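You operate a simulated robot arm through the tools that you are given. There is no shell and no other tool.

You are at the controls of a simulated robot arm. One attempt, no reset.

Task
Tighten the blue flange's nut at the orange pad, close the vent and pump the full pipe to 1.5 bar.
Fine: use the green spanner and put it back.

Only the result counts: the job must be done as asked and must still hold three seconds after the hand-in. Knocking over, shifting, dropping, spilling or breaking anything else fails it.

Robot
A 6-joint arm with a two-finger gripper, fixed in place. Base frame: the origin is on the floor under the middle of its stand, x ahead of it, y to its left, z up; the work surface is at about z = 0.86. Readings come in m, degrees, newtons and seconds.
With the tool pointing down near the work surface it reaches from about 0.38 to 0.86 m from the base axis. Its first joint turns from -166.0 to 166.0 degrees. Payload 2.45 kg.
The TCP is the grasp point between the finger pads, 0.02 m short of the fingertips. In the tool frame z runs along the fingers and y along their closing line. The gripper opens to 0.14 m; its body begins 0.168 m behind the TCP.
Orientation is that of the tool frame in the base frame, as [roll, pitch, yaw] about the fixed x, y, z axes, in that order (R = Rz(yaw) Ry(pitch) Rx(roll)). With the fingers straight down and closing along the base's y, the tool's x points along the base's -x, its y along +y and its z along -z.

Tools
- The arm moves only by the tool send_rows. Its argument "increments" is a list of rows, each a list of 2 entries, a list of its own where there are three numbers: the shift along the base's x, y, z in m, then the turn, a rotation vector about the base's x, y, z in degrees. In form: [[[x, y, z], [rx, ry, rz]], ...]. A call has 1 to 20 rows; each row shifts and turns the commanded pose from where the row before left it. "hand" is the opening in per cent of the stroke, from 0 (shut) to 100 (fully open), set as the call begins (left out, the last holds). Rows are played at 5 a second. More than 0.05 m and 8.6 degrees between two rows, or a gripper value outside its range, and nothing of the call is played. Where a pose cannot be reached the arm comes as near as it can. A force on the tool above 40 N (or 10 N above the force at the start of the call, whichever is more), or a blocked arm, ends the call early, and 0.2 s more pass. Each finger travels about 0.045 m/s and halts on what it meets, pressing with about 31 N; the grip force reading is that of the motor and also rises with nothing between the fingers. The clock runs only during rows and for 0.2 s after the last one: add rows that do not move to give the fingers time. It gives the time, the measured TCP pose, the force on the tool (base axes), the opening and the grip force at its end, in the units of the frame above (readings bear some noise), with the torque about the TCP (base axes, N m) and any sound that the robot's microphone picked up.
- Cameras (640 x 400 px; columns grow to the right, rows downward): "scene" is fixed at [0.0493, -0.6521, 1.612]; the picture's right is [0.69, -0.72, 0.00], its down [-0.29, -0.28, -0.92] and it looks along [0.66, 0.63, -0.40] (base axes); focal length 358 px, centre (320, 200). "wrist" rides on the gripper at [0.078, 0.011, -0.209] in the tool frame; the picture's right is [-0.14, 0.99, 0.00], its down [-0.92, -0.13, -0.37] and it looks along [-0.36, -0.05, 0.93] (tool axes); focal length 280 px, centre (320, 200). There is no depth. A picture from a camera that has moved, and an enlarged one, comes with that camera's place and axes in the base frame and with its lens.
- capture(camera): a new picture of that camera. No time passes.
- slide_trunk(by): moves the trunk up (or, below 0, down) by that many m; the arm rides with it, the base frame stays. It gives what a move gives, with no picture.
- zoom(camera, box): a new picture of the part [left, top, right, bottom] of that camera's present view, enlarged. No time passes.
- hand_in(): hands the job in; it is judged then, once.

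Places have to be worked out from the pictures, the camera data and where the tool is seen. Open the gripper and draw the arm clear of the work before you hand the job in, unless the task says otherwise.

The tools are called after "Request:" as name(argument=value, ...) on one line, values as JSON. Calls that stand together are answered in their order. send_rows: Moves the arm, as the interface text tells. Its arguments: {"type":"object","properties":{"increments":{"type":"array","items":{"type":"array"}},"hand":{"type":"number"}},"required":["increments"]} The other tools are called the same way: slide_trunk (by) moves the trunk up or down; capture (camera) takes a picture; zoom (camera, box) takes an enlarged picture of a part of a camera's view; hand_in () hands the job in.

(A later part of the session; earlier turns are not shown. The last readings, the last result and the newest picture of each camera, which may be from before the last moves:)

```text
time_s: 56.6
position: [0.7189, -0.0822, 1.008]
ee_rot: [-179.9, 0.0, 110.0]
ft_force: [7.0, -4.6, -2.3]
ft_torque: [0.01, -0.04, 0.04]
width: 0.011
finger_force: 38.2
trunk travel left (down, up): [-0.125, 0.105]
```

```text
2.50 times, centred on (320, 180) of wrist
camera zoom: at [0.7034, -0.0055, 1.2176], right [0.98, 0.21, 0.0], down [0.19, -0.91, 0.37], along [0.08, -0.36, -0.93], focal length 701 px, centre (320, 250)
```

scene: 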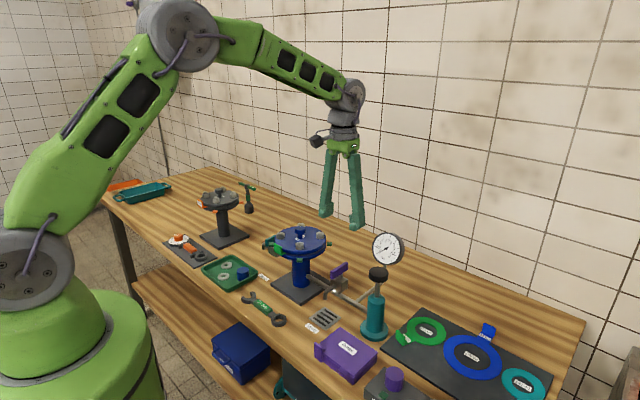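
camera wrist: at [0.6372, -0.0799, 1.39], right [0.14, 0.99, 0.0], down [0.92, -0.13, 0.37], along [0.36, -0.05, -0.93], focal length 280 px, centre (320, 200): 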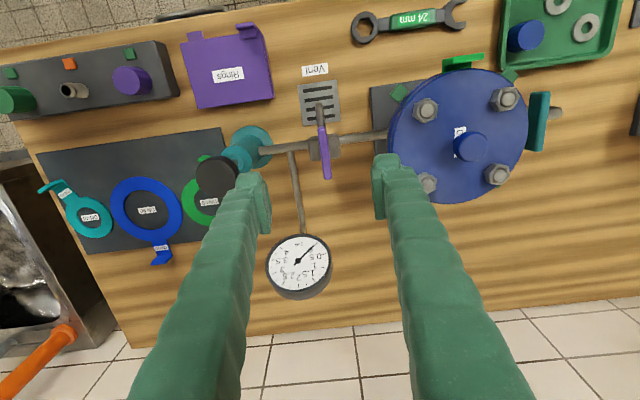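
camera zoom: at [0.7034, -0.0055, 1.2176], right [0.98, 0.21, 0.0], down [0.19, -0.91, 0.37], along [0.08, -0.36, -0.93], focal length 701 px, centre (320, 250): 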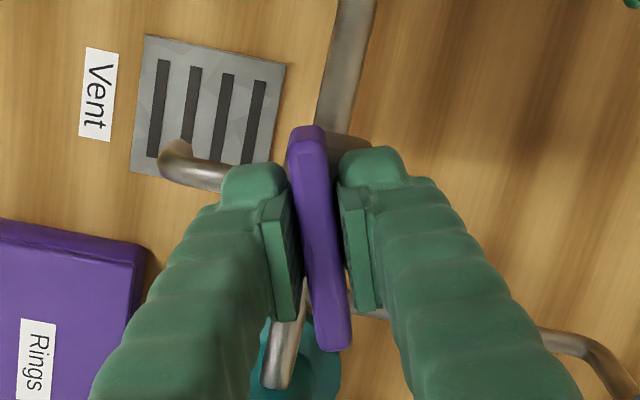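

70° turned and the forces are small. I turn the last 20° gently.

Request:
send_rows(increments=[[[0.0008, -0.0004, 0], [0, 0, -4]], [[0, 0, 0], [0, 0, -4]], [[0, 0, 0], [0, 0, -4]], [[0, 0, 0], [0, 0, -4]], [[0, 0, 0], [0, 0, -4]], [[0, 0, 0], [0, 0, 0]]])

Request:
zoom(camera="wrist", box=[240, 100, 400, 260])

Request:
zoom(camera="scene", box=[300, 220, 390, 300])

```text
time_s: 58.0
position: [0.7199, -0.0807, 1.0096]
ee_rot: [-180.0, 0.0, 89.9]
ft_force: [5.5, -3.0, -0.4]
ft_torque: [-0.08, -0.05, 0.04]
width: 0.0111
finger_force: 38.2
trunk travel left (down, up): [-0.125, 0.105]
```

```text
2.50 times, centred on (320, 180) of wrist
camera zoom: at [0.7317, -0.0043, 1.2176], right [0.99, -0.14, 0.0], down [-0.13, -0.92, 0.37], along [-0.05, -0.36, -0.93], focal length 701 px, centre (320, 250)
```

zoom: 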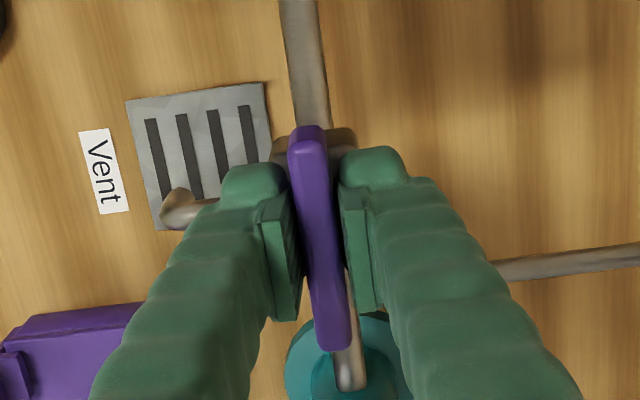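

```text
5.00 times, centred on (345, 260) of scene
camera zoom: at [0.0493, -0.6521, 1.612], right [0.69, -0.72, 0.0], down [-0.29, -0.28, -0.92], along [0.66, 0.63, -0.4], focal length 1788 px, centre (195, -100)
```

zoom: 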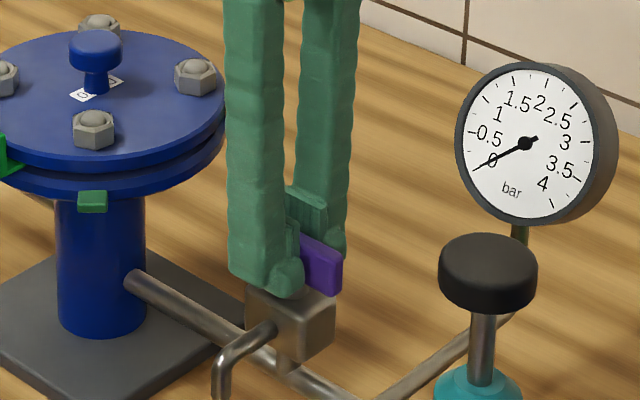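

The lever now lies along the pipe, across the spout. I turn a few degrees more to feel for the end stop.

Request:
send_rows(increments=[[[0.0004, -0.0002, 0], [0, 0, -2]], [[0, 0, 0], [0, 0, -2]], [[0, 0, 0], [0, 0, 0]]])

```text
time_s: 58.8
position: [0.7199, -0.0833, 1.0082]
ee_rot: [179.9, 0.0, 85.9]
ft_force: [4.8, 4.4, 4.0]
ft_torque: [0.05, -0.09, 0.9]
width: 0.0124
finger_force: 38.9
trunk travel left (down, up): [-0.125, 0.105]
```

The torque jumped to 0.9 N·m, so the lever is against its closed stop. I turn back 4° to unload, then open the hand a little.

Request:
send_rows(increments=[[[0, 0, 0], [0, 0, 2]], [[0, 0, 0], [0, 0, 2]], [[0, 0, 0], [0, 0, 0]], [[0, 0, 0], [0, 0, 0]]])

Request:
send_rows(increments=[[[0, 0, 0], [0, 0, 0]], [[0, 0, 0], [0, 0, 0]], [[0, 0, 0], [0, 0, 0]], [[0, 0, 0], [0, 0, 0]], [[0, 0, 0], [0, 0, 0]]], hand=32)

Request:
zoom(camera="wrist", box=[240, 100, 400, 260])

```text
time_s: 59.8
position: [0.7197, -0.0817, 1.0085]
ee_rot: [-179.8, -0.1, 90.0]
ft_force: [3.8, 7.4, 4.3]
ft_torque: [0.26, -0.04, 0.1]
width: 0.011
finger_force: 38.3
trunk travel left (down, up): [-0.125, 0.105]
```

```text
time_s: 61.0
position: [0.7187, -0.083, 1.0092]
ee_rot: [-180.0, -0.1, 90.0]
ft_force: [0.3, -0.6, -0.3]
ft_torque: [0.01, -0.03, 0.01]
width: 0.0449
finger_force: 0.0
trunk travel left (down, up): [-0.125, 0.105]
```

```text
2.50 times, centred on (320, 180) of wrist
camera zoom: at [0.7317, -0.0052, 1.2176], right [0.99, -0.14, 0.0], down [-0.13, -0.92, 0.37], along [-0.05, -0.36, -0.93], focal length 701 px, centre (320, 250)
```

zoom: 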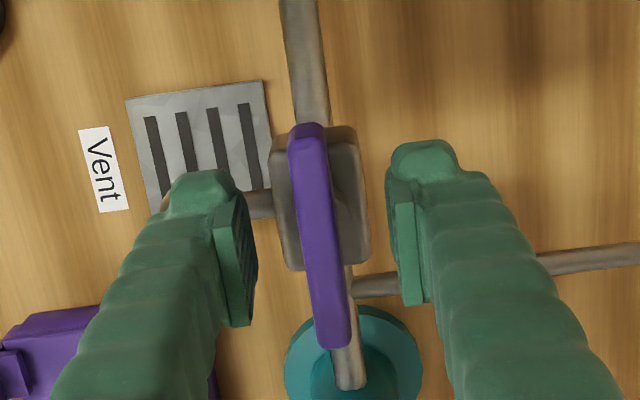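

The vent is closed and the lever is left along the pipe. I lift off and go over the pump knob, near (0.72, −0.222, 1.058), with the tool turned so the wrist camera will see the gauge between the fingers.

Request:
send_rows(increments=[[[0, 0, 0.03], [0, 0, 0]], [[0, 0, 0.045], [0, 0, 0]], [[0, 0, 0.045], [0, 0, 0]], [[0, 0, 0.045], [0, 0, 0]], [[0, 0, 0.02], [0, 0, 0]]])

Request:
send_rows(increments=[[[0.0001, -0.01, 0], [0, 0, 8.214]], [[0.0001, -0.01, 0], [0, 0, 8.214]], [[0.0001, -0.01, 0], [0, 0, 8.214]], [[0.0001, -0.01, 0], [0, 0, 8.214]], [[0.0001, -0.01, 0], [0, 0, 8.214]], [[0, -0.01, 0], [0, 0, 8.214]], [[0, -0.01, 0], [0, 0, 8.214]], [[0, -0.01, 0], [0, 0, 8.214]], [[0, -0.01, 0], [0, 0, 8.214]], [[0, -0.01, 0], [0, 0, 8.214]], [[0, -0.01, 0], [0, 0, 8.214]], [[0, -0.01, 0], [0, 0, 8.214]], [[0, -0.01, 0], [0, 0, 8.214]], [[0, -0.0095, 0], [0, 0, 8.218]], [[0, 0, 0], [0, 0, 0]], [[0, 0, 0], [0, 0, 0]]], hand=65)

Request:
capture(camera="wrist")

Request:
zoom(camera="scene", box=[280, 180, 440, 340])

```text
time_s: 62.2
position: [0.7203, -0.0821, 1.193]
ee_rot: [-179.9, 0.0, 89.9]
ft_force: [-0.3, -0.3, 0.7]
ft_torque: [-0.03, -0.03, 0.0]
width: 0.045
finger_force: 0.0
trunk travel left (down, up): [-0.125, 0.105]
```

```text
time_s: 65.6
position: [0.7197, -0.2211, 1.1938]
ee_rot: [-179.9, 0.1, -155.0]
ft_force: [0.0, 1.3, -0.5]
ft_torque: [-0.04, 0.01, 0.01]
width: 0.0909
finger_force: 0.1
trunk travel left (down, up): [-0.125, 0.105]
```

```text
taken
camera wrist: at [0.6446, -0.2448, 1.4031], right [-0.29, 0.96, 0.0], down [0.89, 0.27, 0.37], along [0.35, 0.11, -0.93], focal length 280 px, centre (320, 200)
```

wrist: 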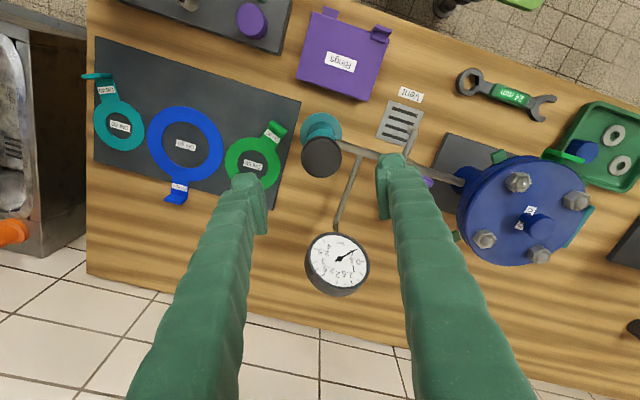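

```text
2.50 times, centred on (360, 260) of scene
camera zoom: at [0.0493, -0.6521, 1.612], right [0.69, -0.72, 0.0], down [-0.29, -0.28, -0.92], along [0.66, 0.63, -0.4], focal length 894 px, centre (220, 50)
```

zoom: 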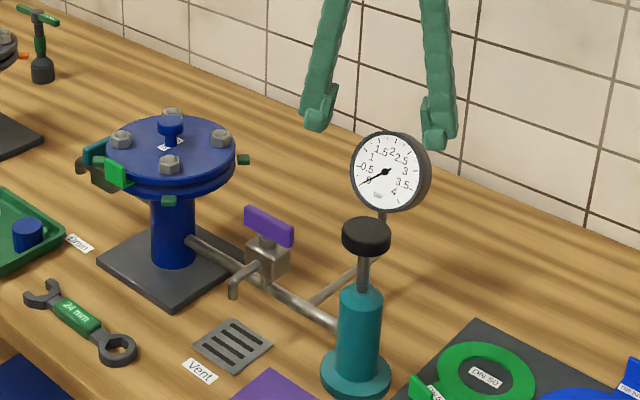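

The gauge is visible between the fingers and reads about zero. I zoom on the knob and the gauge.

Request:
zoom(camera="wrist", box=[280, 100, 380, 200])

Request:
zoom(camera="wrist", box=[290, 215, 390, 305])

```text
4.00 times, centred on (330, 150) of wrist
camera zoom: at [0.6446, -0.2448, 1.4031], right [-0.29, 0.96, 0.0], down [0.89, 0.27, 0.37], along [0.35, 0.11, -0.93], focal length 1122 px, centre (280, 400)
```

zoom: 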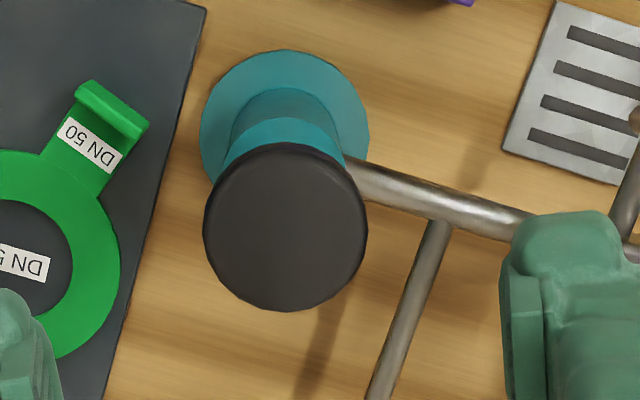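

```text
4.44 times, centred on (340, 260) of wrist
camera zoom: at [0.6446, -0.2448, 1.4031], right [-0.29, 0.96, 0.0], down [0.89, 0.27, 0.37], along [0.35, 0.11, -0.93], focal length 1246 px, centre (231, -67)
```

zoom: 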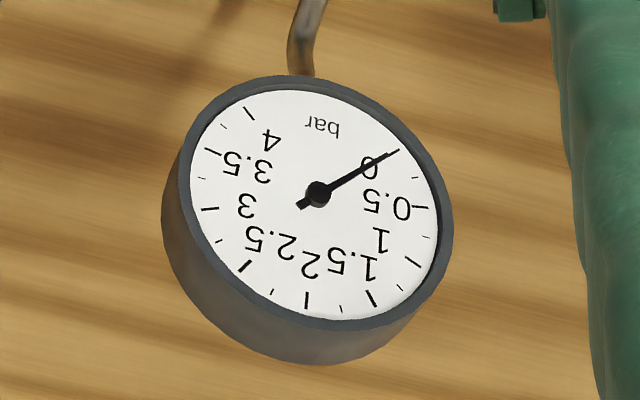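

The knob's top centre is at about (0.7188, −0.2202, 1.056) with a radius of 25 mm. I descend with the fingers on either side of it.

Request:
send_rows(increments=[[[-0.0009, 0.0009, -0.04], [0, 0, 0]], [[0, 0, -0.04], [0, 0, 0]], [[0, 0, -0.03], [0, 0, 0]], [[0, 0, -0.027], [0, 0, 0]], [[0, 0, 0], [0, 0, 0]], [[0, 0, 0], [0, 0, 0]]])

Request:
capture(camera="wrist")

Request:
zoom(camera="scene", box=[320, 200, 440, 340])

```text
time_s: 67.0
position: [0.7175, -0.2218, 1.0557]
ee_rot: [-179.8, 0.1, -154.9]
ft_force: [-0.2, -0.6, 0.5]
ft_torque: [-0.01, 0.01, -0.01]
width: 0.091
finger_force: 0.1
trunk travel left (down, up): [-0.125, 0.105]
```

```text
taken
camera wrist: at [0.6424, -0.2456, 1.2639], right [-0.29, 0.96, 0.0], down [0.89, 0.27, 0.37], along [0.35, 0.11, -0.93], focal length 280 px, centre (320, 200)
```

wrist: 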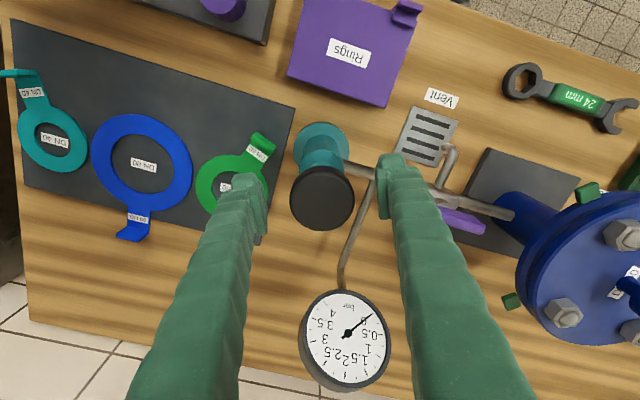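

```text
2.86 times, centred on (380, 270) of scene
camera zoom: at [0.0493, -0.6521, 1.612], right [0.69, -0.72, 0.0], down [-0.29, -0.28, -0.92], along [0.66, 0.63, -0.4], focal length 1022 px, centre (149, 0)
```

zoom: 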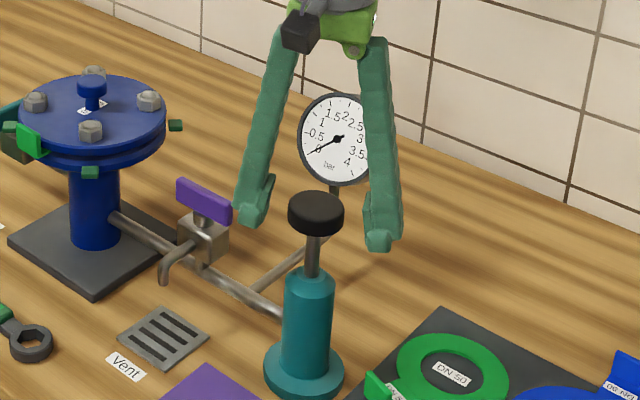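

The knob is centred at the grasp point and the gauge is visible in both views. I close the hand on the knob.

Request:
send_rows(increments=[[[0, 0, 0], [0, 0, 0]], [[0, 0, 0], [0, 0, 0]], [[0, 0, 0], [0, 0, 0]], [[0, 0, 0], [0, 0, 0]], [[0, 0, 0], [0, 0, 0]]], hand=0)

Request:
capture(camera="wrist")

Request:
zoom(camera="scene", box=[320, 200, 440, 340])

```text
time_s: 68.2
position: [0.7172, -0.2227, 1.054]
ee_rot: [-179.9, -0.1, -155.0]
ft_force: [-4.2, 5.5, 0.2]
ft_torque: [0.15, 0.07, 0.34]
width: 0.05
finger_force: 45.1
trunk travel left (down, up): [-0.125, 0.105]
```

```text
taken
camera wrist: at [0.642, -0.2448, 1.2641], right [-0.29, 0.96, 0.0], down [0.89, 0.27, 0.37], along [0.35, 0.11, -0.93], focal length 280 px, centre (320, 200)
```

wrist: 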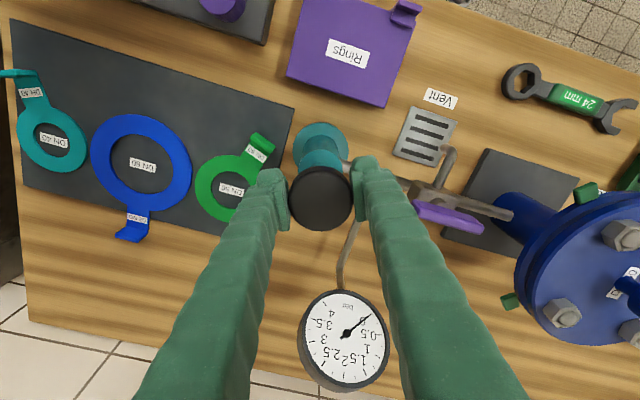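

```text
2.86 times, centred on (380, 270) of scene
camera zoom: at [0.0493, -0.6521, 1.612], right [0.69, -0.72, 0.0], down [-0.29, -0.28, -0.92], along [0.66, 0.63, -0.4], focal length 1022 px, centre (149, 0)
```

zoom: 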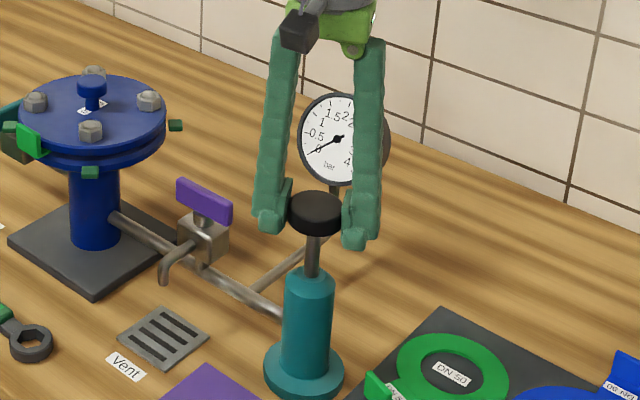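

The knob is held at 50 mm and the gauge is still at zero. I ease the side force and push down 8 mm to see how the pressure responds.

Request:
send_rows(increments=[[[-0.0007, 0.0009, 0], [0, 0, 0]], [[0, 0, -0.004], [0, 0, 0]], [[0, 0, -0.004], [0, 0, 0]], [[0, 0, 0], [0, 0, 0]]])

Request:
zoom(camera="wrist", box=[280, 130, 400, 400])

Request:
zoom(camera="scene", box=[340, 220, 420, 340])

```text
time_s: 69.2
position: [0.7169, -0.2212, 1.0496]
ee_rot: [-179.9, -0.2, -155.0]
ft_force: [-11.6, -3.7, 1.9]
ft_torque: [-0.19, 0.18, 0.27]
width: 0.0501
finger_force: 45.5
trunk travel left (down, up): [-0.125, 0.105]
```

```text
1.48 times, centred on (340, 265) of wrist
camera zoom: at [0.6421, -0.2446, 1.2573], right [-0.29, 0.96, 0.0], down [0.89, 0.27, 0.37], along [0.35, 0.11, -0.93], focal length 415 px, centre (290, 104)
```

zoom: 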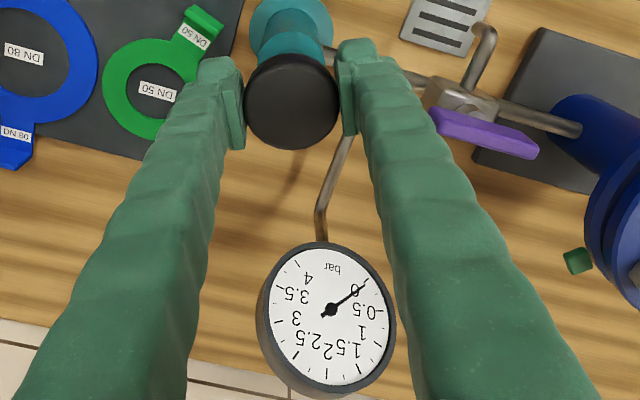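

```text
3.33 times, centred on (380, 280) of scene
camera zoom: at [0.0493, -0.6521, 1.612], right [0.69, -0.72, 0.0], down [-0.29, -0.28, -0.92], along [0.66, 0.63, -0.4], focal length 1192 px, centre (120, -67)
```

zoom: 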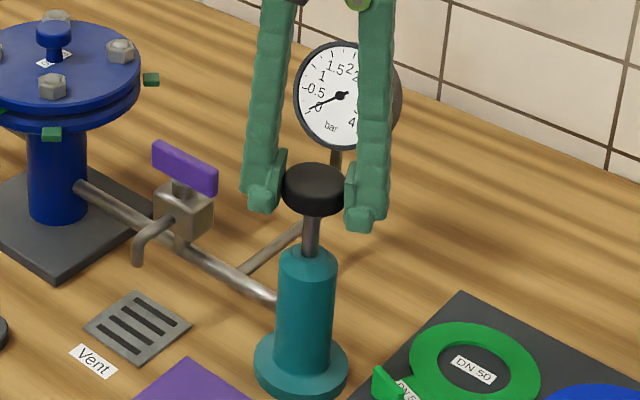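

The knob moves down easily and the gauge has hardly moved. I correct the sideways lean and push 10 mm further.

Request:
send_rows(increments=[[[-0.0012, -0.0003, -0.002], [0, 0, 0]], [[0, 0, -0.004], [0, 0, 0]], [[0, 0, -0.004], [0, 0, 0]], [[0, 0, 0], [0, 0, 0]]])

Request:
zoom(camera="wrist", box=[280, 130, 400, 400])

Request:
zoom(camera="scene", box=[340, 220, 420, 340])

```text
time_s: 70.2
position: [0.7167, -0.2226, 1.0384]
ee_rot: [-179.9, 0.1, -155.0]
ft_force: [-3.8, -3.6, 3.2]
ft_torque: [0.07, -0.25, 0.3]
width: 0.0501
finger_force: 45.0
trunk travel left (down, up): [-0.125, 0.105]
```

```text
1.48 times, centred on (340, 265) of wrist
camera zoom: at [0.6417, -0.2447, 1.2475], right [-0.29, 0.96, 0.0], down [0.89, 0.27, 0.37], along [0.35, 0.11, -0.93], focal length 415 px, centre (290, 104)
```

zoom: 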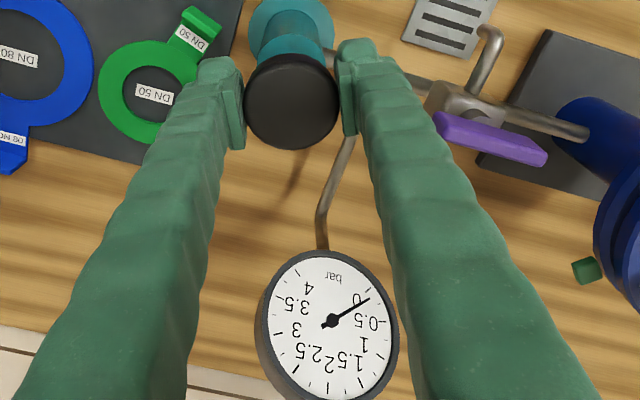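

```text
3.33 times, centred on (380, 280) of scene
camera zoom: at [0.0493, -0.6521, 1.612], right [0.69, -0.72, 0.0], down [-0.29, -0.28, -0.92], along [0.66, 0.63, -0.4], focal length 1192 px, centre (120, -67)
```

zoom: 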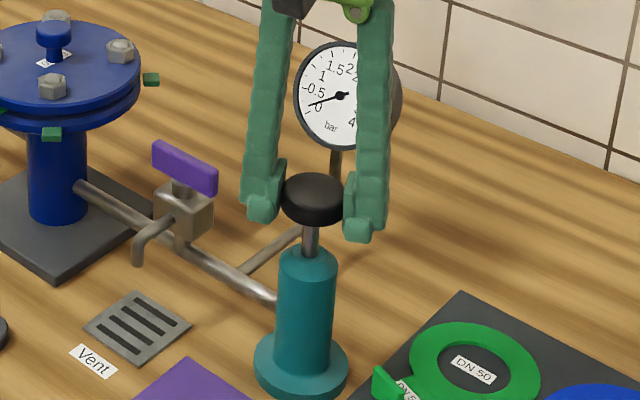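

The needle is starting to move. I push another 10 mm and read the gauge close up.

Request:
send_rows(increments=[[[-0.0004, -0.0004, -0.003], [0, 0, 0]], [[0, 0, -0.004], [0, 0, 0]], [[0, 0, -0.003], [0, 0, 0]], [[0, 0, 0], [0, 0, 0]]])

Request:
zoom(camera="wrist", box=[290, 290, 400, 400])

Request:
zoom(camera="scene", box=[340, 220, 420, 340])

```text
time_s: 71.2
position: [0.7169, -0.222, 1.0292]
ee_rot: [-179.9, 0.0, -155.0]
ft_force: [2.6, -3.8, 4.3]
ft_torque: [0.09, -0.32, 0.27]
width: 0.05
finger_force: 44.7
trunk travel left (down, up): [-0.125, 0.105]
```

```text
3.64 times, centred on (345, 345) of wrist
camera zoom: at [0.6416, -0.2446, 1.238], right [-0.29, 0.96, 0.0], down [0.89, 0.27, 0.37], along [0.35, 0.11, -0.93], focal length 1020 px, centre (229, -327)
```

zoom: 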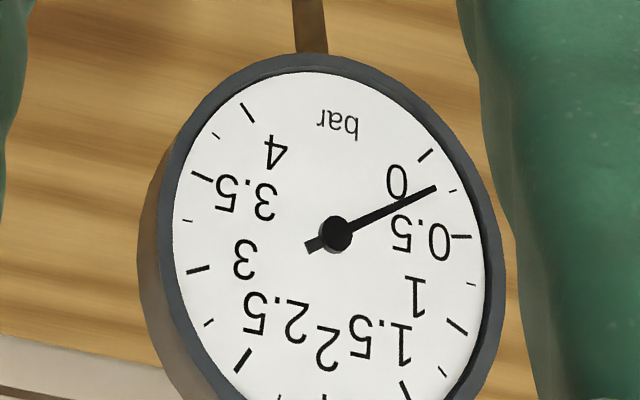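

```text
3.33 times, centred on (380, 280) of scene
camera zoom: at [0.0493, -0.6521, 1.612], right [0.69, -0.72, 0.0], down [-0.29, -0.28, -0.92], along [0.66, 0.63, -0.4], focal length 1192 px, centre (120, -67)
```

zoom: 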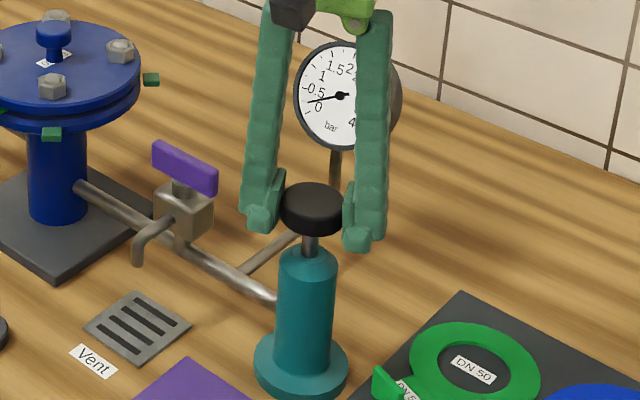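

The gauge reads about 0.2 bar after 24 mm. I finish this stroke gently to find its bottom.

Request:
send_rows(increments=[[[0.0002, -0.0004, -0.003], [0, 0, 0]], [[0, 0, -0.003], [0, 0, 0]], [[0, 0, -0.002], [0, 0, 0]], [[0, 0, 0], [0, 0, 0]]])

Request:
zoom(camera="wrist", box=[290, 290, 400, 400])

Request:
zoom(camera="scene", box=[340, 220, 420, 340])

```text
time_s: 72.2
position: [0.7179, -0.2212, 1.0199]
ee_rot: [-179.9, 0.0, -155.0]
ft_force: [1.6, -0.7, 4.8]
ft_torque: [0.07, -0.02, 0.26]
width: 0.0503
finger_force: 44.6
trunk travel left (down, up): [-0.125, 0.105]
```

```text
3.64 times, centred on (345, 345) of wrist
camera zoom: at [0.642, -0.2447, 1.2298], right [-0.29, 0.96, 0.0], down [0.89, 0.27, 0.37], along [0.35, 0.11, -0.93], focal length 1020 px, centre (229, -327)
```

zoom: 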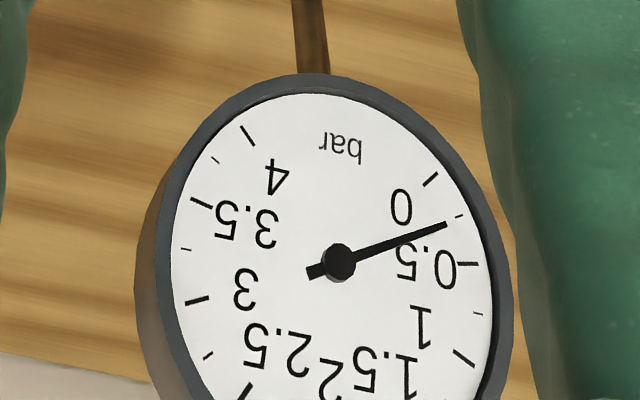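

```text
3.33 times, centred on (380, 280) of scene
camera zoom: at [0.0493, -0.6521, 1.612], right [0.69, -0.72, 0.0], down [-0.29, -0.28, -0.92], along [0.66, 0.63, -0.4], focal length 1192 px, centre (120, -67)
```

zoom: 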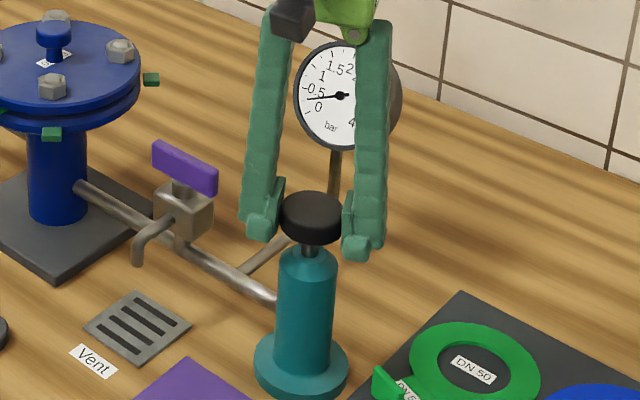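

It reads about 0.27 bar with about 1 cm of rod still showing. I push further to find the end of the stroke.

Request:
send_rows(increments=[[[0.0002, 0, -0.003], [0, 0, 0]], [[0, 0, -0.003], [0, 0, 0]], [[0, 0, -0.002], [0, 0, 0]], [[0, 0, 0], [0, 0, 0]]])

Request:
zoom(camera="wrist", box=[290, 290, 400, 400])

Request:
zoom(camera="scene", box=[340, 220, 420, 340])

```text
time_s: 73.2
position: [0.7162, -0.2215, 1.0144]
ee_rot: [-179.8, 0.0, -155.0]
ft_force: [-1.0, 0.0, 20.7]
ft_torque: [0.03, 0.35, 0.35]
width: 0.0501
finger_force: 44.9
trunk travel left (down, up): [-0.125, 0.105]
```

```text
3.64 times, centred on (345, 345) of wrist
camera zoom: at [0.6413, -0.2444, 1.2232], right [-0.29, 0.96, 0.0], down [0.89, 0.27, 0.37], along [0.36, 0.11, -0.93], focal length 1020 px, centre (229, -327)
```

zoom: 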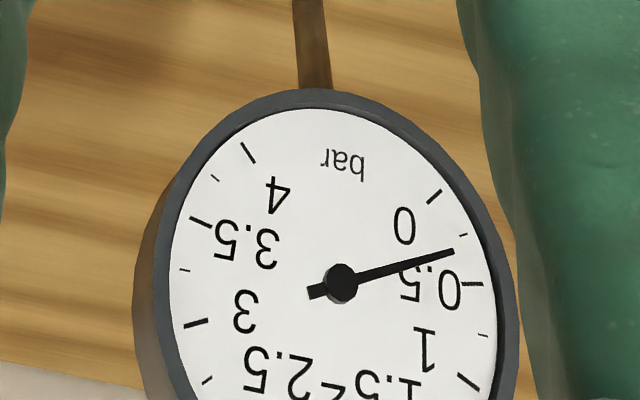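

```text
3.33 times, centred on (380, 280) of scene
camera zoom: at [0.0493, -0.6521, 1.612], right [0.69, -0.72, 0.0], down [-0.29, -0.28, -0.92], along [0.66, 0.63, -0.4], focal length 1192 px, centre (120, -67)
```

zoom: 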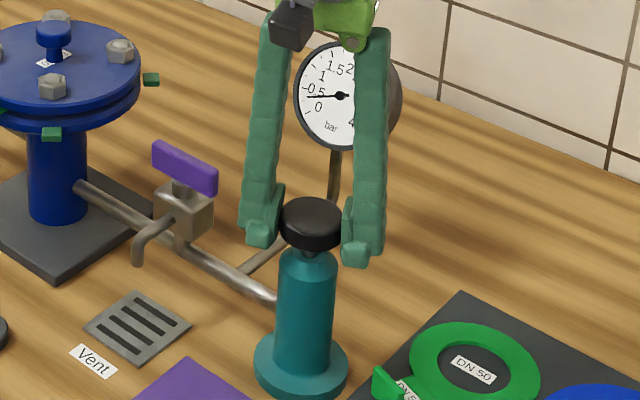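

That is the bottom of the stroke (21 N up), and the gauge shows about 0.32 bar per full 40 mm stroke. I pull the knob back up and check that the pressure holds.

Request:
send_rows(increments=[[[0, 0, 0.004], [0, 0, 0]], [[0, 0, 0.01], [0, 0, 0]], [[0, 0, 0.01], [0, 0, 0]], [[0, 0, 0.01], [0, 0, 0]], [[0, 0, 0.008], [0, 0, 0]], [[0, 0, 0], [0, 0, 0]]])

Request:
zoom(camera="wrist", box=[290, 280, 400, 390])

Request:
zoom(camera="scene", box=[340, 220, 420, 340])

```text
time_s: 74.6
position: [0.7171, -0.2211, 1.0547]
ee_rot: [-179.8, 0.0, -155.0]
ft_force: [0.2, -0.7, 0.8]
ft_torque: [0.01, 0.09, 0.32]
width: 0.05
finger_force: 45.0
trunk travel left (down, up): [-0.125, 0.105]
```

```text
3.64 times, centred on (345, 335) of wrist
camera zoom: at [0.642, -0.2447, 1.2639], right [-0.29, 0.96, 0.0], down [0.89, 0.27, 0.37], along [0.35, 0.11, -0.93], focal length 1020 px, centre (229, -291)
```

zoom: 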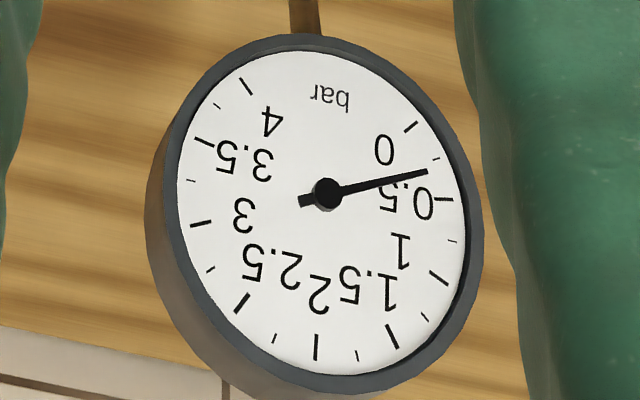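

```text
3.33 times, centred on (380, 280) of scene
camera zoom: at [0.0493, -0.6521, 1.612], right [0.69, -0.72, 0.0], down [-0.29, -0.28, -0.92], along [0.66, 0.63, -0.4], focal length 1192 px, centre (120, -67)
```

zoom: 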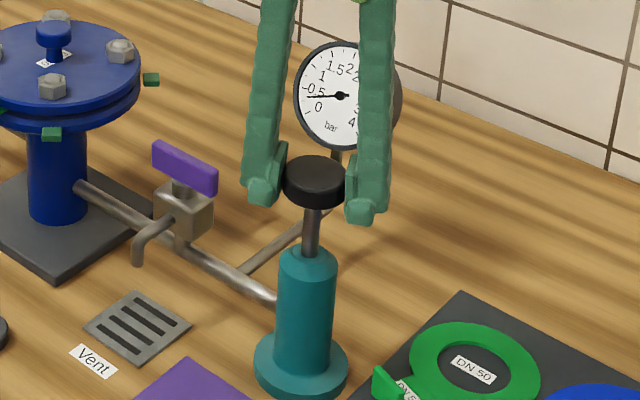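

The pressure holds at about 0.32 bar. I make a second full stroke down and up in one go.

Request:
send_rows(increments=[[[0, 0, -0.008], [0, 0, 0]], [[0, 0, -0.008], [0, 0, 0]], [[0, 0, -0.008], [0, 0, 0]], [[0, 0, -0.008], [0, 0, 0]], [[0, 0, -0.008], [0, 0, 0]], [[0, 0, 0], [0, 0, 0]], [[0, 0, 0.008], [0, 0, 0]], [[0, 0, 0.008], [0, 0, 0]], [[0, 0, 0.008], [0, 0, 0]], [[0, 0, 0.008], [0, 0, 0]], [[0, 0, 0.008], [0, 0, 0]], [[0, 0, 0], [0, 0, 0]]])

Request:
zoom(camera="wrist", box=[290, 280, 400, 390])

Request:
zoom(camera="scene", box=[340, 220, 420, 340])

```text
time_s: 77.2
position: [0.7176, -0.2214, 1.0544]
ee_rot: [-179.8, 0.0, -155.0]
ft_force: [-4.9, -1.2, 0.6]
ft_torque: [-0.04, 0.18, 0.31]
width: 0.0501
finger_force: 45.0
trunk travel left (down, up): [-0.125, 0.105]
```

```text
3.64 times, centred on (345, 335) of wrist
camera zoom: at [0.642, -0.2446, 1.2639], right [-0.29, 0.96, 0.0], down [0.89, 0.27, 0.37], along [0.35, 0.11, -0.93], focal length 1020 px, centre (229, -291)
```

zoom: 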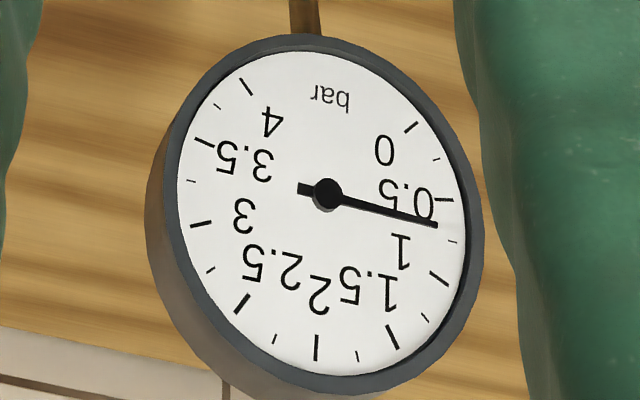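

```text
3.33 times, centred on (380, 280) of scene
camera zoom: at [0.0493, -0.6521, 1.612], right [0.69, -0.72, 0.0], down [-0.29, -0.28, -0.92], along [0.66, 0.63, -0.4], focal length 1192 px, centre (120, -67)
```

zoom: 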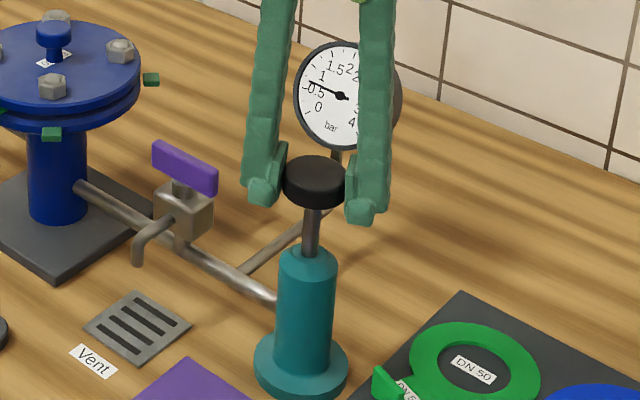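

After two strokes the gauge reads about 0.69 bar. I make the third stroke.

Request:
send_rows(increments=[[[0, 0, -0.008], [0, 0, 0]], [[0, 0, -0.008], [0, 0, 0]], [[0, 0, -0.008], [0, 0, 0]], [[0, 0, -0.008], [0, 0, 0]], [[0, 0, -0.008], [0, 0, 0]], [[0, 0, 0], [0, 0, 0]], [[0, 0, 0.008], [0, 0, 0]], [[0, 0, 0.008], [0, 0, 0]], [[0, 0, 0.008], [0, 0, 0]], [[0, 0, 0.008], [0, 0, 0]], [[0, 0, 0.008], [0, 0, 0]], [[0, 0, 0], [0, 0, 0]]])

Request:
zoom(camera="wrist", box=[290, 280, 400, 390])

Request:
zoom(camera="scene", box=[340, 220, 420, 340])

```text
time_s: 79.8
position: [0.7164, -0.2208, 1.0549]
ee_rot: [-179.9, 0.0, -155.1]
ft_force: [-5.8, -2.3, 1.6]
ft_torque: [0.11, -0.02, 0.28]
width: 0.05
finger_force: 44.8
trunk travel left (down, up): [-0.125, 0.105]
```

```text
3.64 times, centred on (345, 335) of wrist
camera zoom: at [0.642, -0.2447, 1.2638], right [-0.29, 0.96, 0.0], down [0.89, 0.27, 0.37], along [0.35, 0.11, -0.93], focal length 1020 px, centre (229, -291)
```

zoom: 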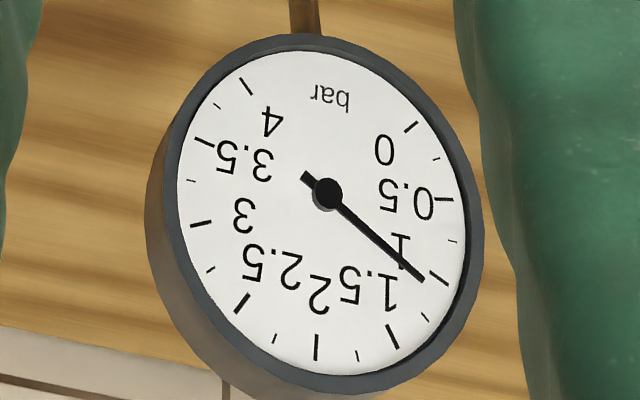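

```text
3.33 times, centred on (380, 280) of scene
camera zoom: at [0.0493, -0.6521, 1.612], right [0.69, -0.72, 0.0], down [-0.29, -0.28, -0.92], along [0.66, 0.63, -0.4], focal length 1192 px, centre (120, -67)
```

zoom: 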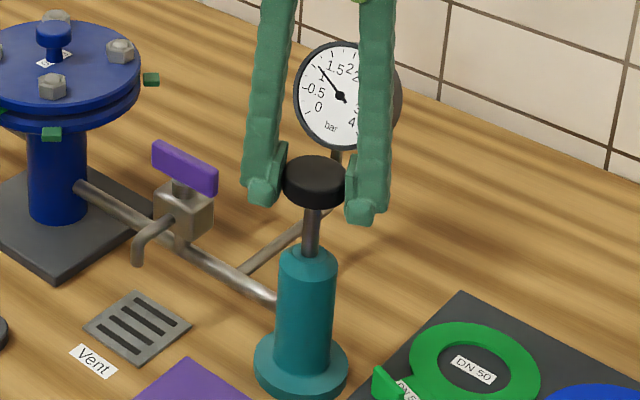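

It reads about 1.08 bar after three strokes, with about 0.38 per stroke. On the fourth I stop at 30 mm and read the gauge.

Request:
send_rows(increments=[[[0, 0, -0.008], [0, 0, 0]], [[0, 0, -0.008], [0, 0, 0]], [[0, 0, -0.008], [0, 0, 0]], [[0, 0, -0.006], [0, 0, 0]], [[0, 0, 0], [0, 0, 0]], [[0, 0, 0], [0, 0, 0]]])

Request:
zoom(camera="wrist", box=[290, 290, 400, 400])

Request:
zoom(camera="scene", box=[365, 225, 410, 275])

```text
time_s: 81.2
position: [0.7163, -0.2214, 1.0248]
ee_rot: [-179.9, 0.0, -155.1]
ft_force: [-6.1, -2.3, 4.7]
ft_torque: [-0.01, -0.04, 0.28]
width: 0.0502
finger_force: 45.0
trunk travel left (down, up): [-0.125, 0.105]
```

```text
3.64 times, centred on (345, 345) of wrist
camera zoom: at [0.6419, -0.2445, 1.2336], right [-0.29, 0.96, 0.0], down [0.89, 0.27, 0.37], along [0.35, 0.11, -0.93], focal length 1020 px, centre (229, -327)
```

zoom: 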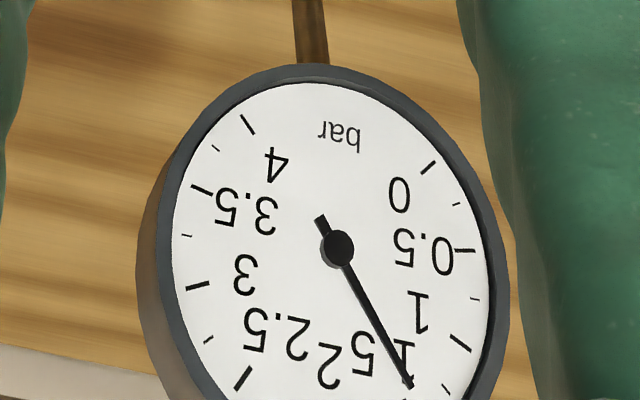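

```text
8.00 times, centred on (388, 250) of scene
camera zoom: at [0.0493, -0.6521, 1.612], right [0.69, -0.72, 0.0], down [-0.29, -0.28, -0.92], along [0.66, 0.63, -0.4], focal length 2860 px, centre (-220, -200)
```

zoom: 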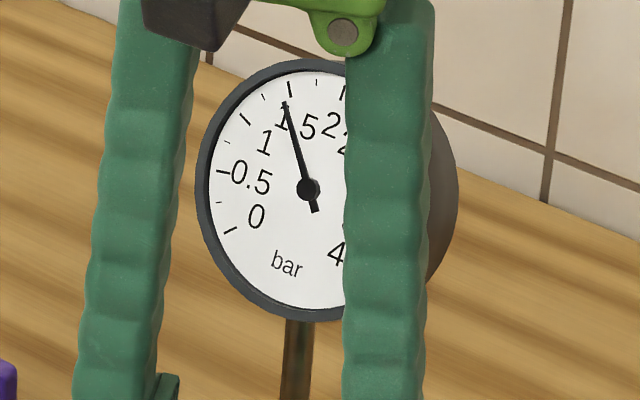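

The two views suggest about 1.42–1.48 bar. Rather than guess, I open the hand and back straight up for an unobstructed gauge reading.

Request:
send_rows(increments=[[[-0.001, -0.0004, 0], [0, 0, 0]], [[0, 0, 0], [0, 0, 0]], [[0, 0, 0], [0, 0, 0]], [[0, 0, 0], [0, 0, 0]], [[0, 0, 0], [0, 0, 0]]], hand=65)

Request:
send_rows(increments=[[[0, 0, 0.03], [0, 0, 0]], [[0, 0, 0.04], [0, 0, 0]], [[0, 0, 0.04], [0, 0, 0]], [[0, 0, 0.04], [0, 0, 0]], [[0, 0, 0.04], [0, 0, 0]], [[0, 0, 0], [0, 0, 0]]])

Request:
zoom(camera="scene", box=[360, 220, 415, 275])

Request:
zoom(camera="wrist", box=[280, 210, 390, 310])

Request:
capture(camera="wrist")

```text
time_s: 82.4
position: [0.7162, -0.2213, 1.0253]
ee_rot: [-179.8, 0.0, -154.9]
ft_force: [0.9, 0.7, -0.1]
ft_torque: [-0.01, 0.0, 0.01]
width: 0.0911
finger_force: 0.1
trunk travel left (down, up): [-0.125, 0.105]
```

```text
time_s: 83.8
position: [0.7157, -0.2215, 1.2139]
ee_rot: [-179.9, 0.0, -154.9]
ft_force: [1.1, 0.7, 0.3]
ft_torque: [0.02, 0.0, -0.01]
width: 0.091
finger_force: 0.0
trunk travel left (down, up): [-0.125, 0.105]
```

```text
7.27 times, centred on (388, 248) of scene
camera zoom: at [0.0493, -0.6521, 1.612], right [0.69, -0.72, 0.0], down [-0.29, -0.28, -0.92], along [0.66, 0.63, -0.4], focal length 2600 px, centre (-171, -146)
```

zoom: 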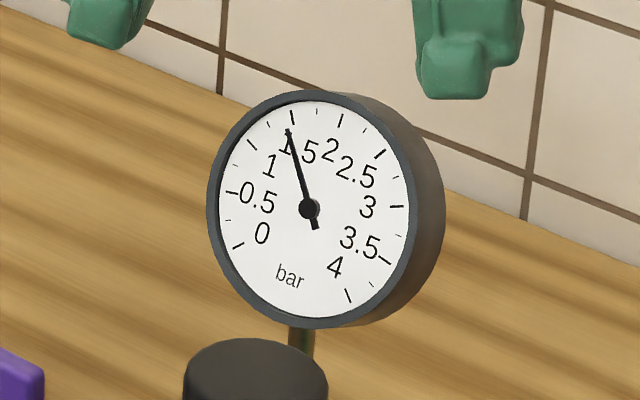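

```text
4.00 times, centred on (335, 260) of wrist
camera zoom: at [0.6408, -0.245, 1.4226], right [-0.29, 0.96, 0.0], down [0.89, 0.27, 0.37], along [0.35, 0.11, -0.93], focal length 1122 px, centre (260, -40)
```

zoom: 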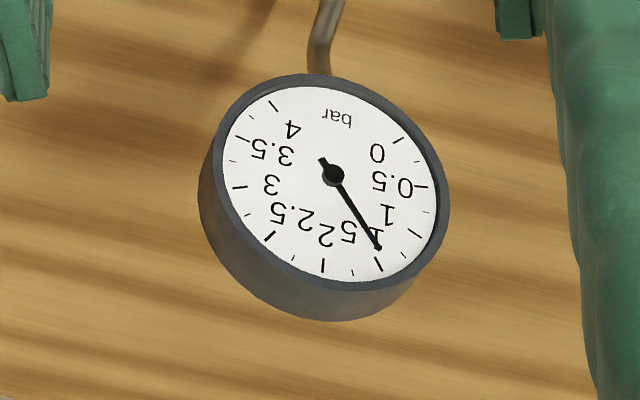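

```text
taken
camera wrist: at [0.6408, -0.245, 1.4226], right [-0.29, 0.96, 0.0], down [0.89, 0.27, 0.37], along [0.35, 0.11, -0.93], focal length 280 px, centre (320, 200)
```

wrist: 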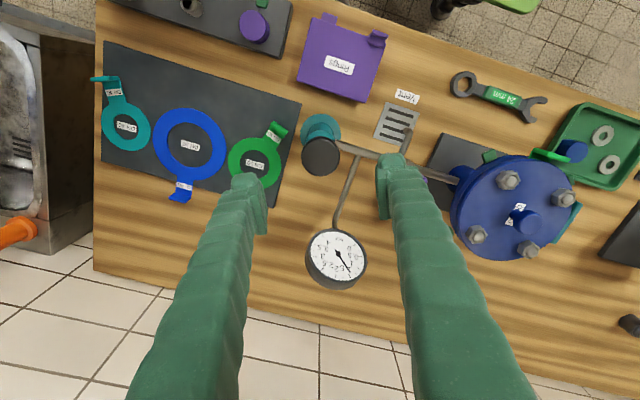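

Both clear views put the needle just short of 1.5. I zoom in more to measure it precisely.

Request:
zoom(camera="scene", box=[372, 230, 404, 264])

Request:
zoom(camera="wrist", box=[300, 225, 370, 290])

Request:
zoom(camera="wrist", box=[290, 110, 350, 180])

```text
11.76 times, centred on (388, 247) of scene
camera zoom: at [0.0493, -0.6521, 1.612], right [0.69, -0.72, 0.0], down [-0.29, -0.28, -0.92], along [0.66, 0.63, -0.4], focal length 4206 px, centre (-480, -353)
```

zoom: 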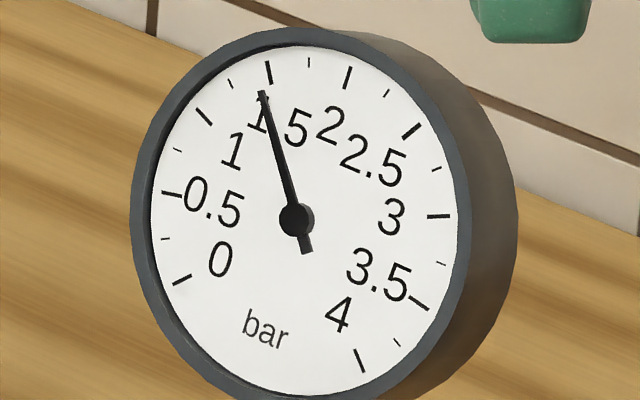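

```text
6.15 times, centred on (335, 258) of wrist
camera zoom: at [0.6408, -0.245, 1.4226], right [-0.29, 0.96, 0.0], down [0.89, 0.27, 0.37], along [0.35, 0.11, -0.93], focal length 1726 px, centre (228, -154)
```

zoom: 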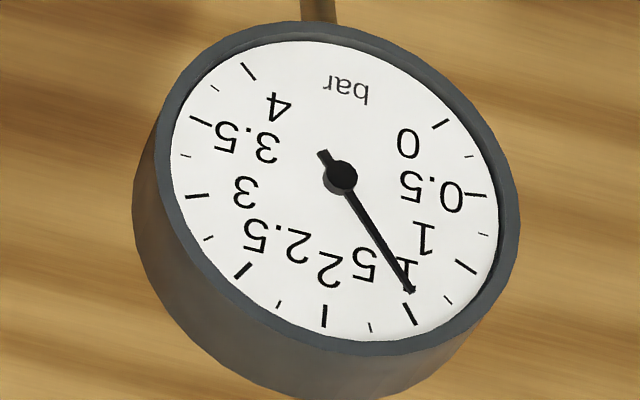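

```text
5.71 times, centred on (320, 145) of wrist
camera zoom: at [0.6408, -0.245, 1.4226], right [-0.29, 0.96, 0.0], down [0.89, 0.27, 0.37], along [0.35, 0.11, -0.93], focal length 1602 px, centre (320, 514)
```

zoom: 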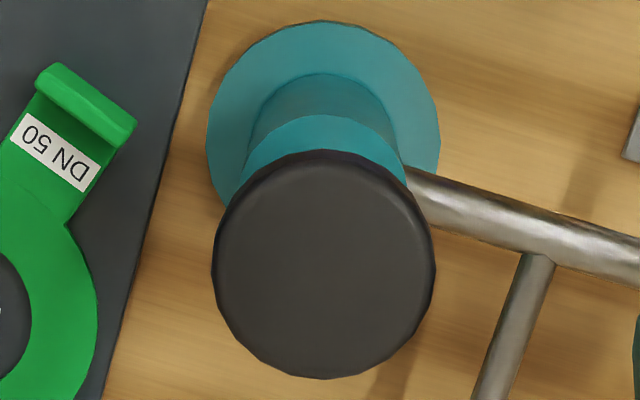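

Both readings agree on about 1.44–1.45 bar, and the knob has sprung back to the top with the pressure held. I go back down, regrip the knob and add a short part-stroke of about 5 mm.

Request:
send_rows(increments=[[[0.0004, 0.0002, -0.04], [0, 0, 0]], [[0, 0, -0.04], [0, 0, 0]], [[0, 0, -0.04], [0, 0, 0]], [[0, 0, -0.0384], [0, 0, 0]], [[0, 0, 0], [0, 0, 0]], [[0, 0, 0], [0, 0, 0]]])

Request:
zoom(camera="wrist", box=[270, 140, 400, 400])

```text
time_s: 85.2
position: [0.7145, -0.2236, 1.0554]
ee_rot: [-179.9, 0.0, -154.9]
ft_force: [0.1, 0.5, 0.0]
ft_torque: [-0.01, 0.0, 0.04]
width: 0.0909
finger_force: 0.0
trunk travel left (down, up): [-0.125, 0.105]
```

```text
1.54 times, centred on (335, 270) of wrist
camera zoom: at [0.6397, -0.2458, 1.2646], right [-0.29, 0.96, 0.0], down [0.89, 0.27, 0.37], along [0.35, 0.11, -0.93], focal length 431 px, centre (297, 92)
```

zoom: 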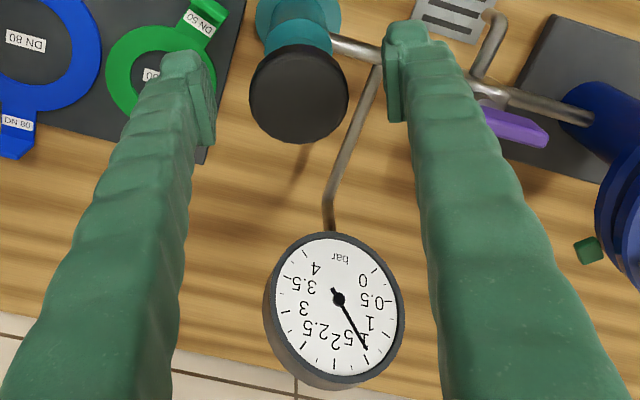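

The knob sits about 2 mm further along +x from the grasp point than last time. I shift by that much and close on it.

Request:
send_rows(increments=[[[0.0018, 0.0008, 0], [0, 0, 0]], [[0, 0, 0], [0, 0, 0]], [[0, 0, 0], [0, 0, 0]], [[0, 0, 0], [0, 0, 0]], [[0, 0, 0], [0, 0, 0]], [[0, 0, 0], [0, 0, 0]]], hand=0)

Request:
zoom(camera="wrist", box=[290, 280, 400, 390])

Request:
zoom(camera="scene", box=[340, 220, 420, 340])

```text
time_s: 86.6
position: [0.7161, -0.2213, 1.0561]
ee_rot: [-179.9, -0.1, -155.0]
ft_force: [-1.7, 3.7, 0.1]
ft_torque: [0.08, 0.04, 0.33]
width: 0.05
finger_force: 44.7
trunk travel left (down, up): [-0.125, 0.105]
```

```text
3.64 times, centred on (345, 335) of wrist
camera zoom: at [0.6423, -0.2445, 1.2653], right [-0.29, 0.96, 0.0], down [0.89, 0.27, 0.37], along [0.35, 0.11, -0.93], focal length 1020 px, centre (229, -291)
```

zoom: 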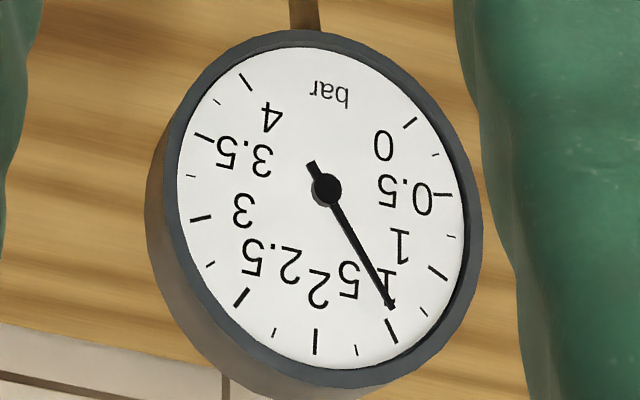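

```text
3.33 times, centred on (380, 280) of scene
camera zoom: at [0.0493, -0.6521, 1.612], right [0.69, -0.72, 0.0], down [-0.29, -0.28, -0.92], along [0.66, 0.63, -0.4], focal length 1192 px, centre (120, -67)
```

zoom: 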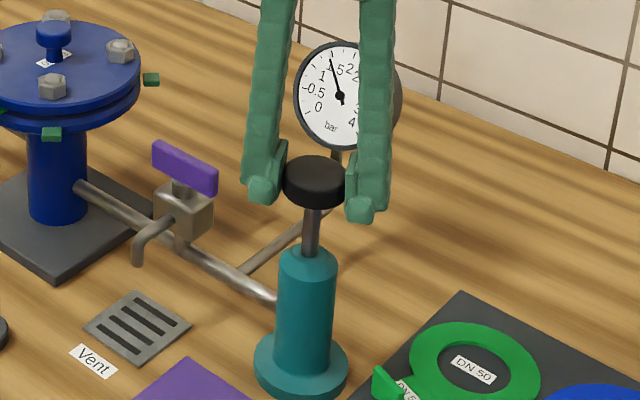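

Still about 1.44 bar, so it holds. I push down 5 mm and read again.

Request:
send_rows(increments=[[[0, 0, -0.0025], [0, 0, 0]], [[0, 0, -0.0025], [0, 0, 0]], [[0, 0, 0], [0, 0, 0]], [[0, 0, 0], [0, 0, 0]]])

Request:
zoom(camera="wrist", box=[290, 280, 400, 390])

Request:
zoom(camera="scene", box=[372, 230, 404, 264])

```text
time_s: 87.6
position: [0.7168, -0.2209, 1.0514]
ee_rot: [-179.9, -0.1, -155.0]
ft_force: [-5.7, -0.5, 1.0]
ft_torque: [-0.07, 0.12, 0.31]
width: 0.0499
finger_force: 44.7
trunk travel left (down, up): [-0.125, 0.105]
```

```text
3.64 times, centred on (345, 335) of wrist
camera zoom: at [0.6423, -0.2444, 1.26], right [-0.29, 0.96, 0.0], down [0.89, 0.27, 0.37], along [0.35, 0.11, -0.93], focal length 1020 px, centre (229, -291)
```

zoom: 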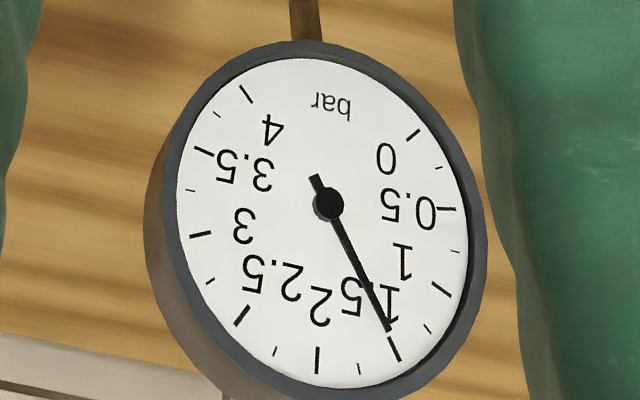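

```text
11.76 times, centred on (388, 247) of scene
camera zoom: at [0.0493, -0.6521, 1.612], right [0.69, -0.72, 0.0], down [-0.29, -0.28, -0.92], along [0.66, 0.63, -0.4], focal length 4206 px, centre (-480, -353)
```

zoom: 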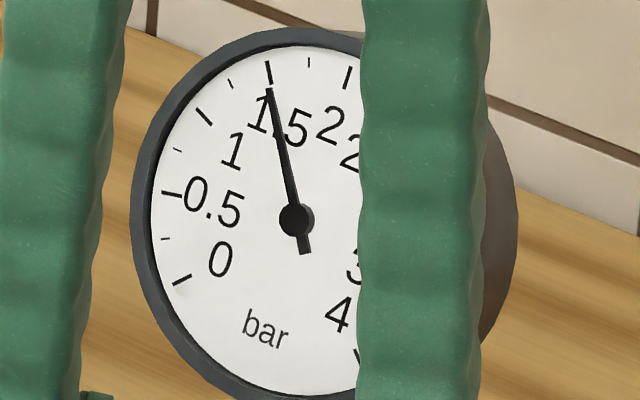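

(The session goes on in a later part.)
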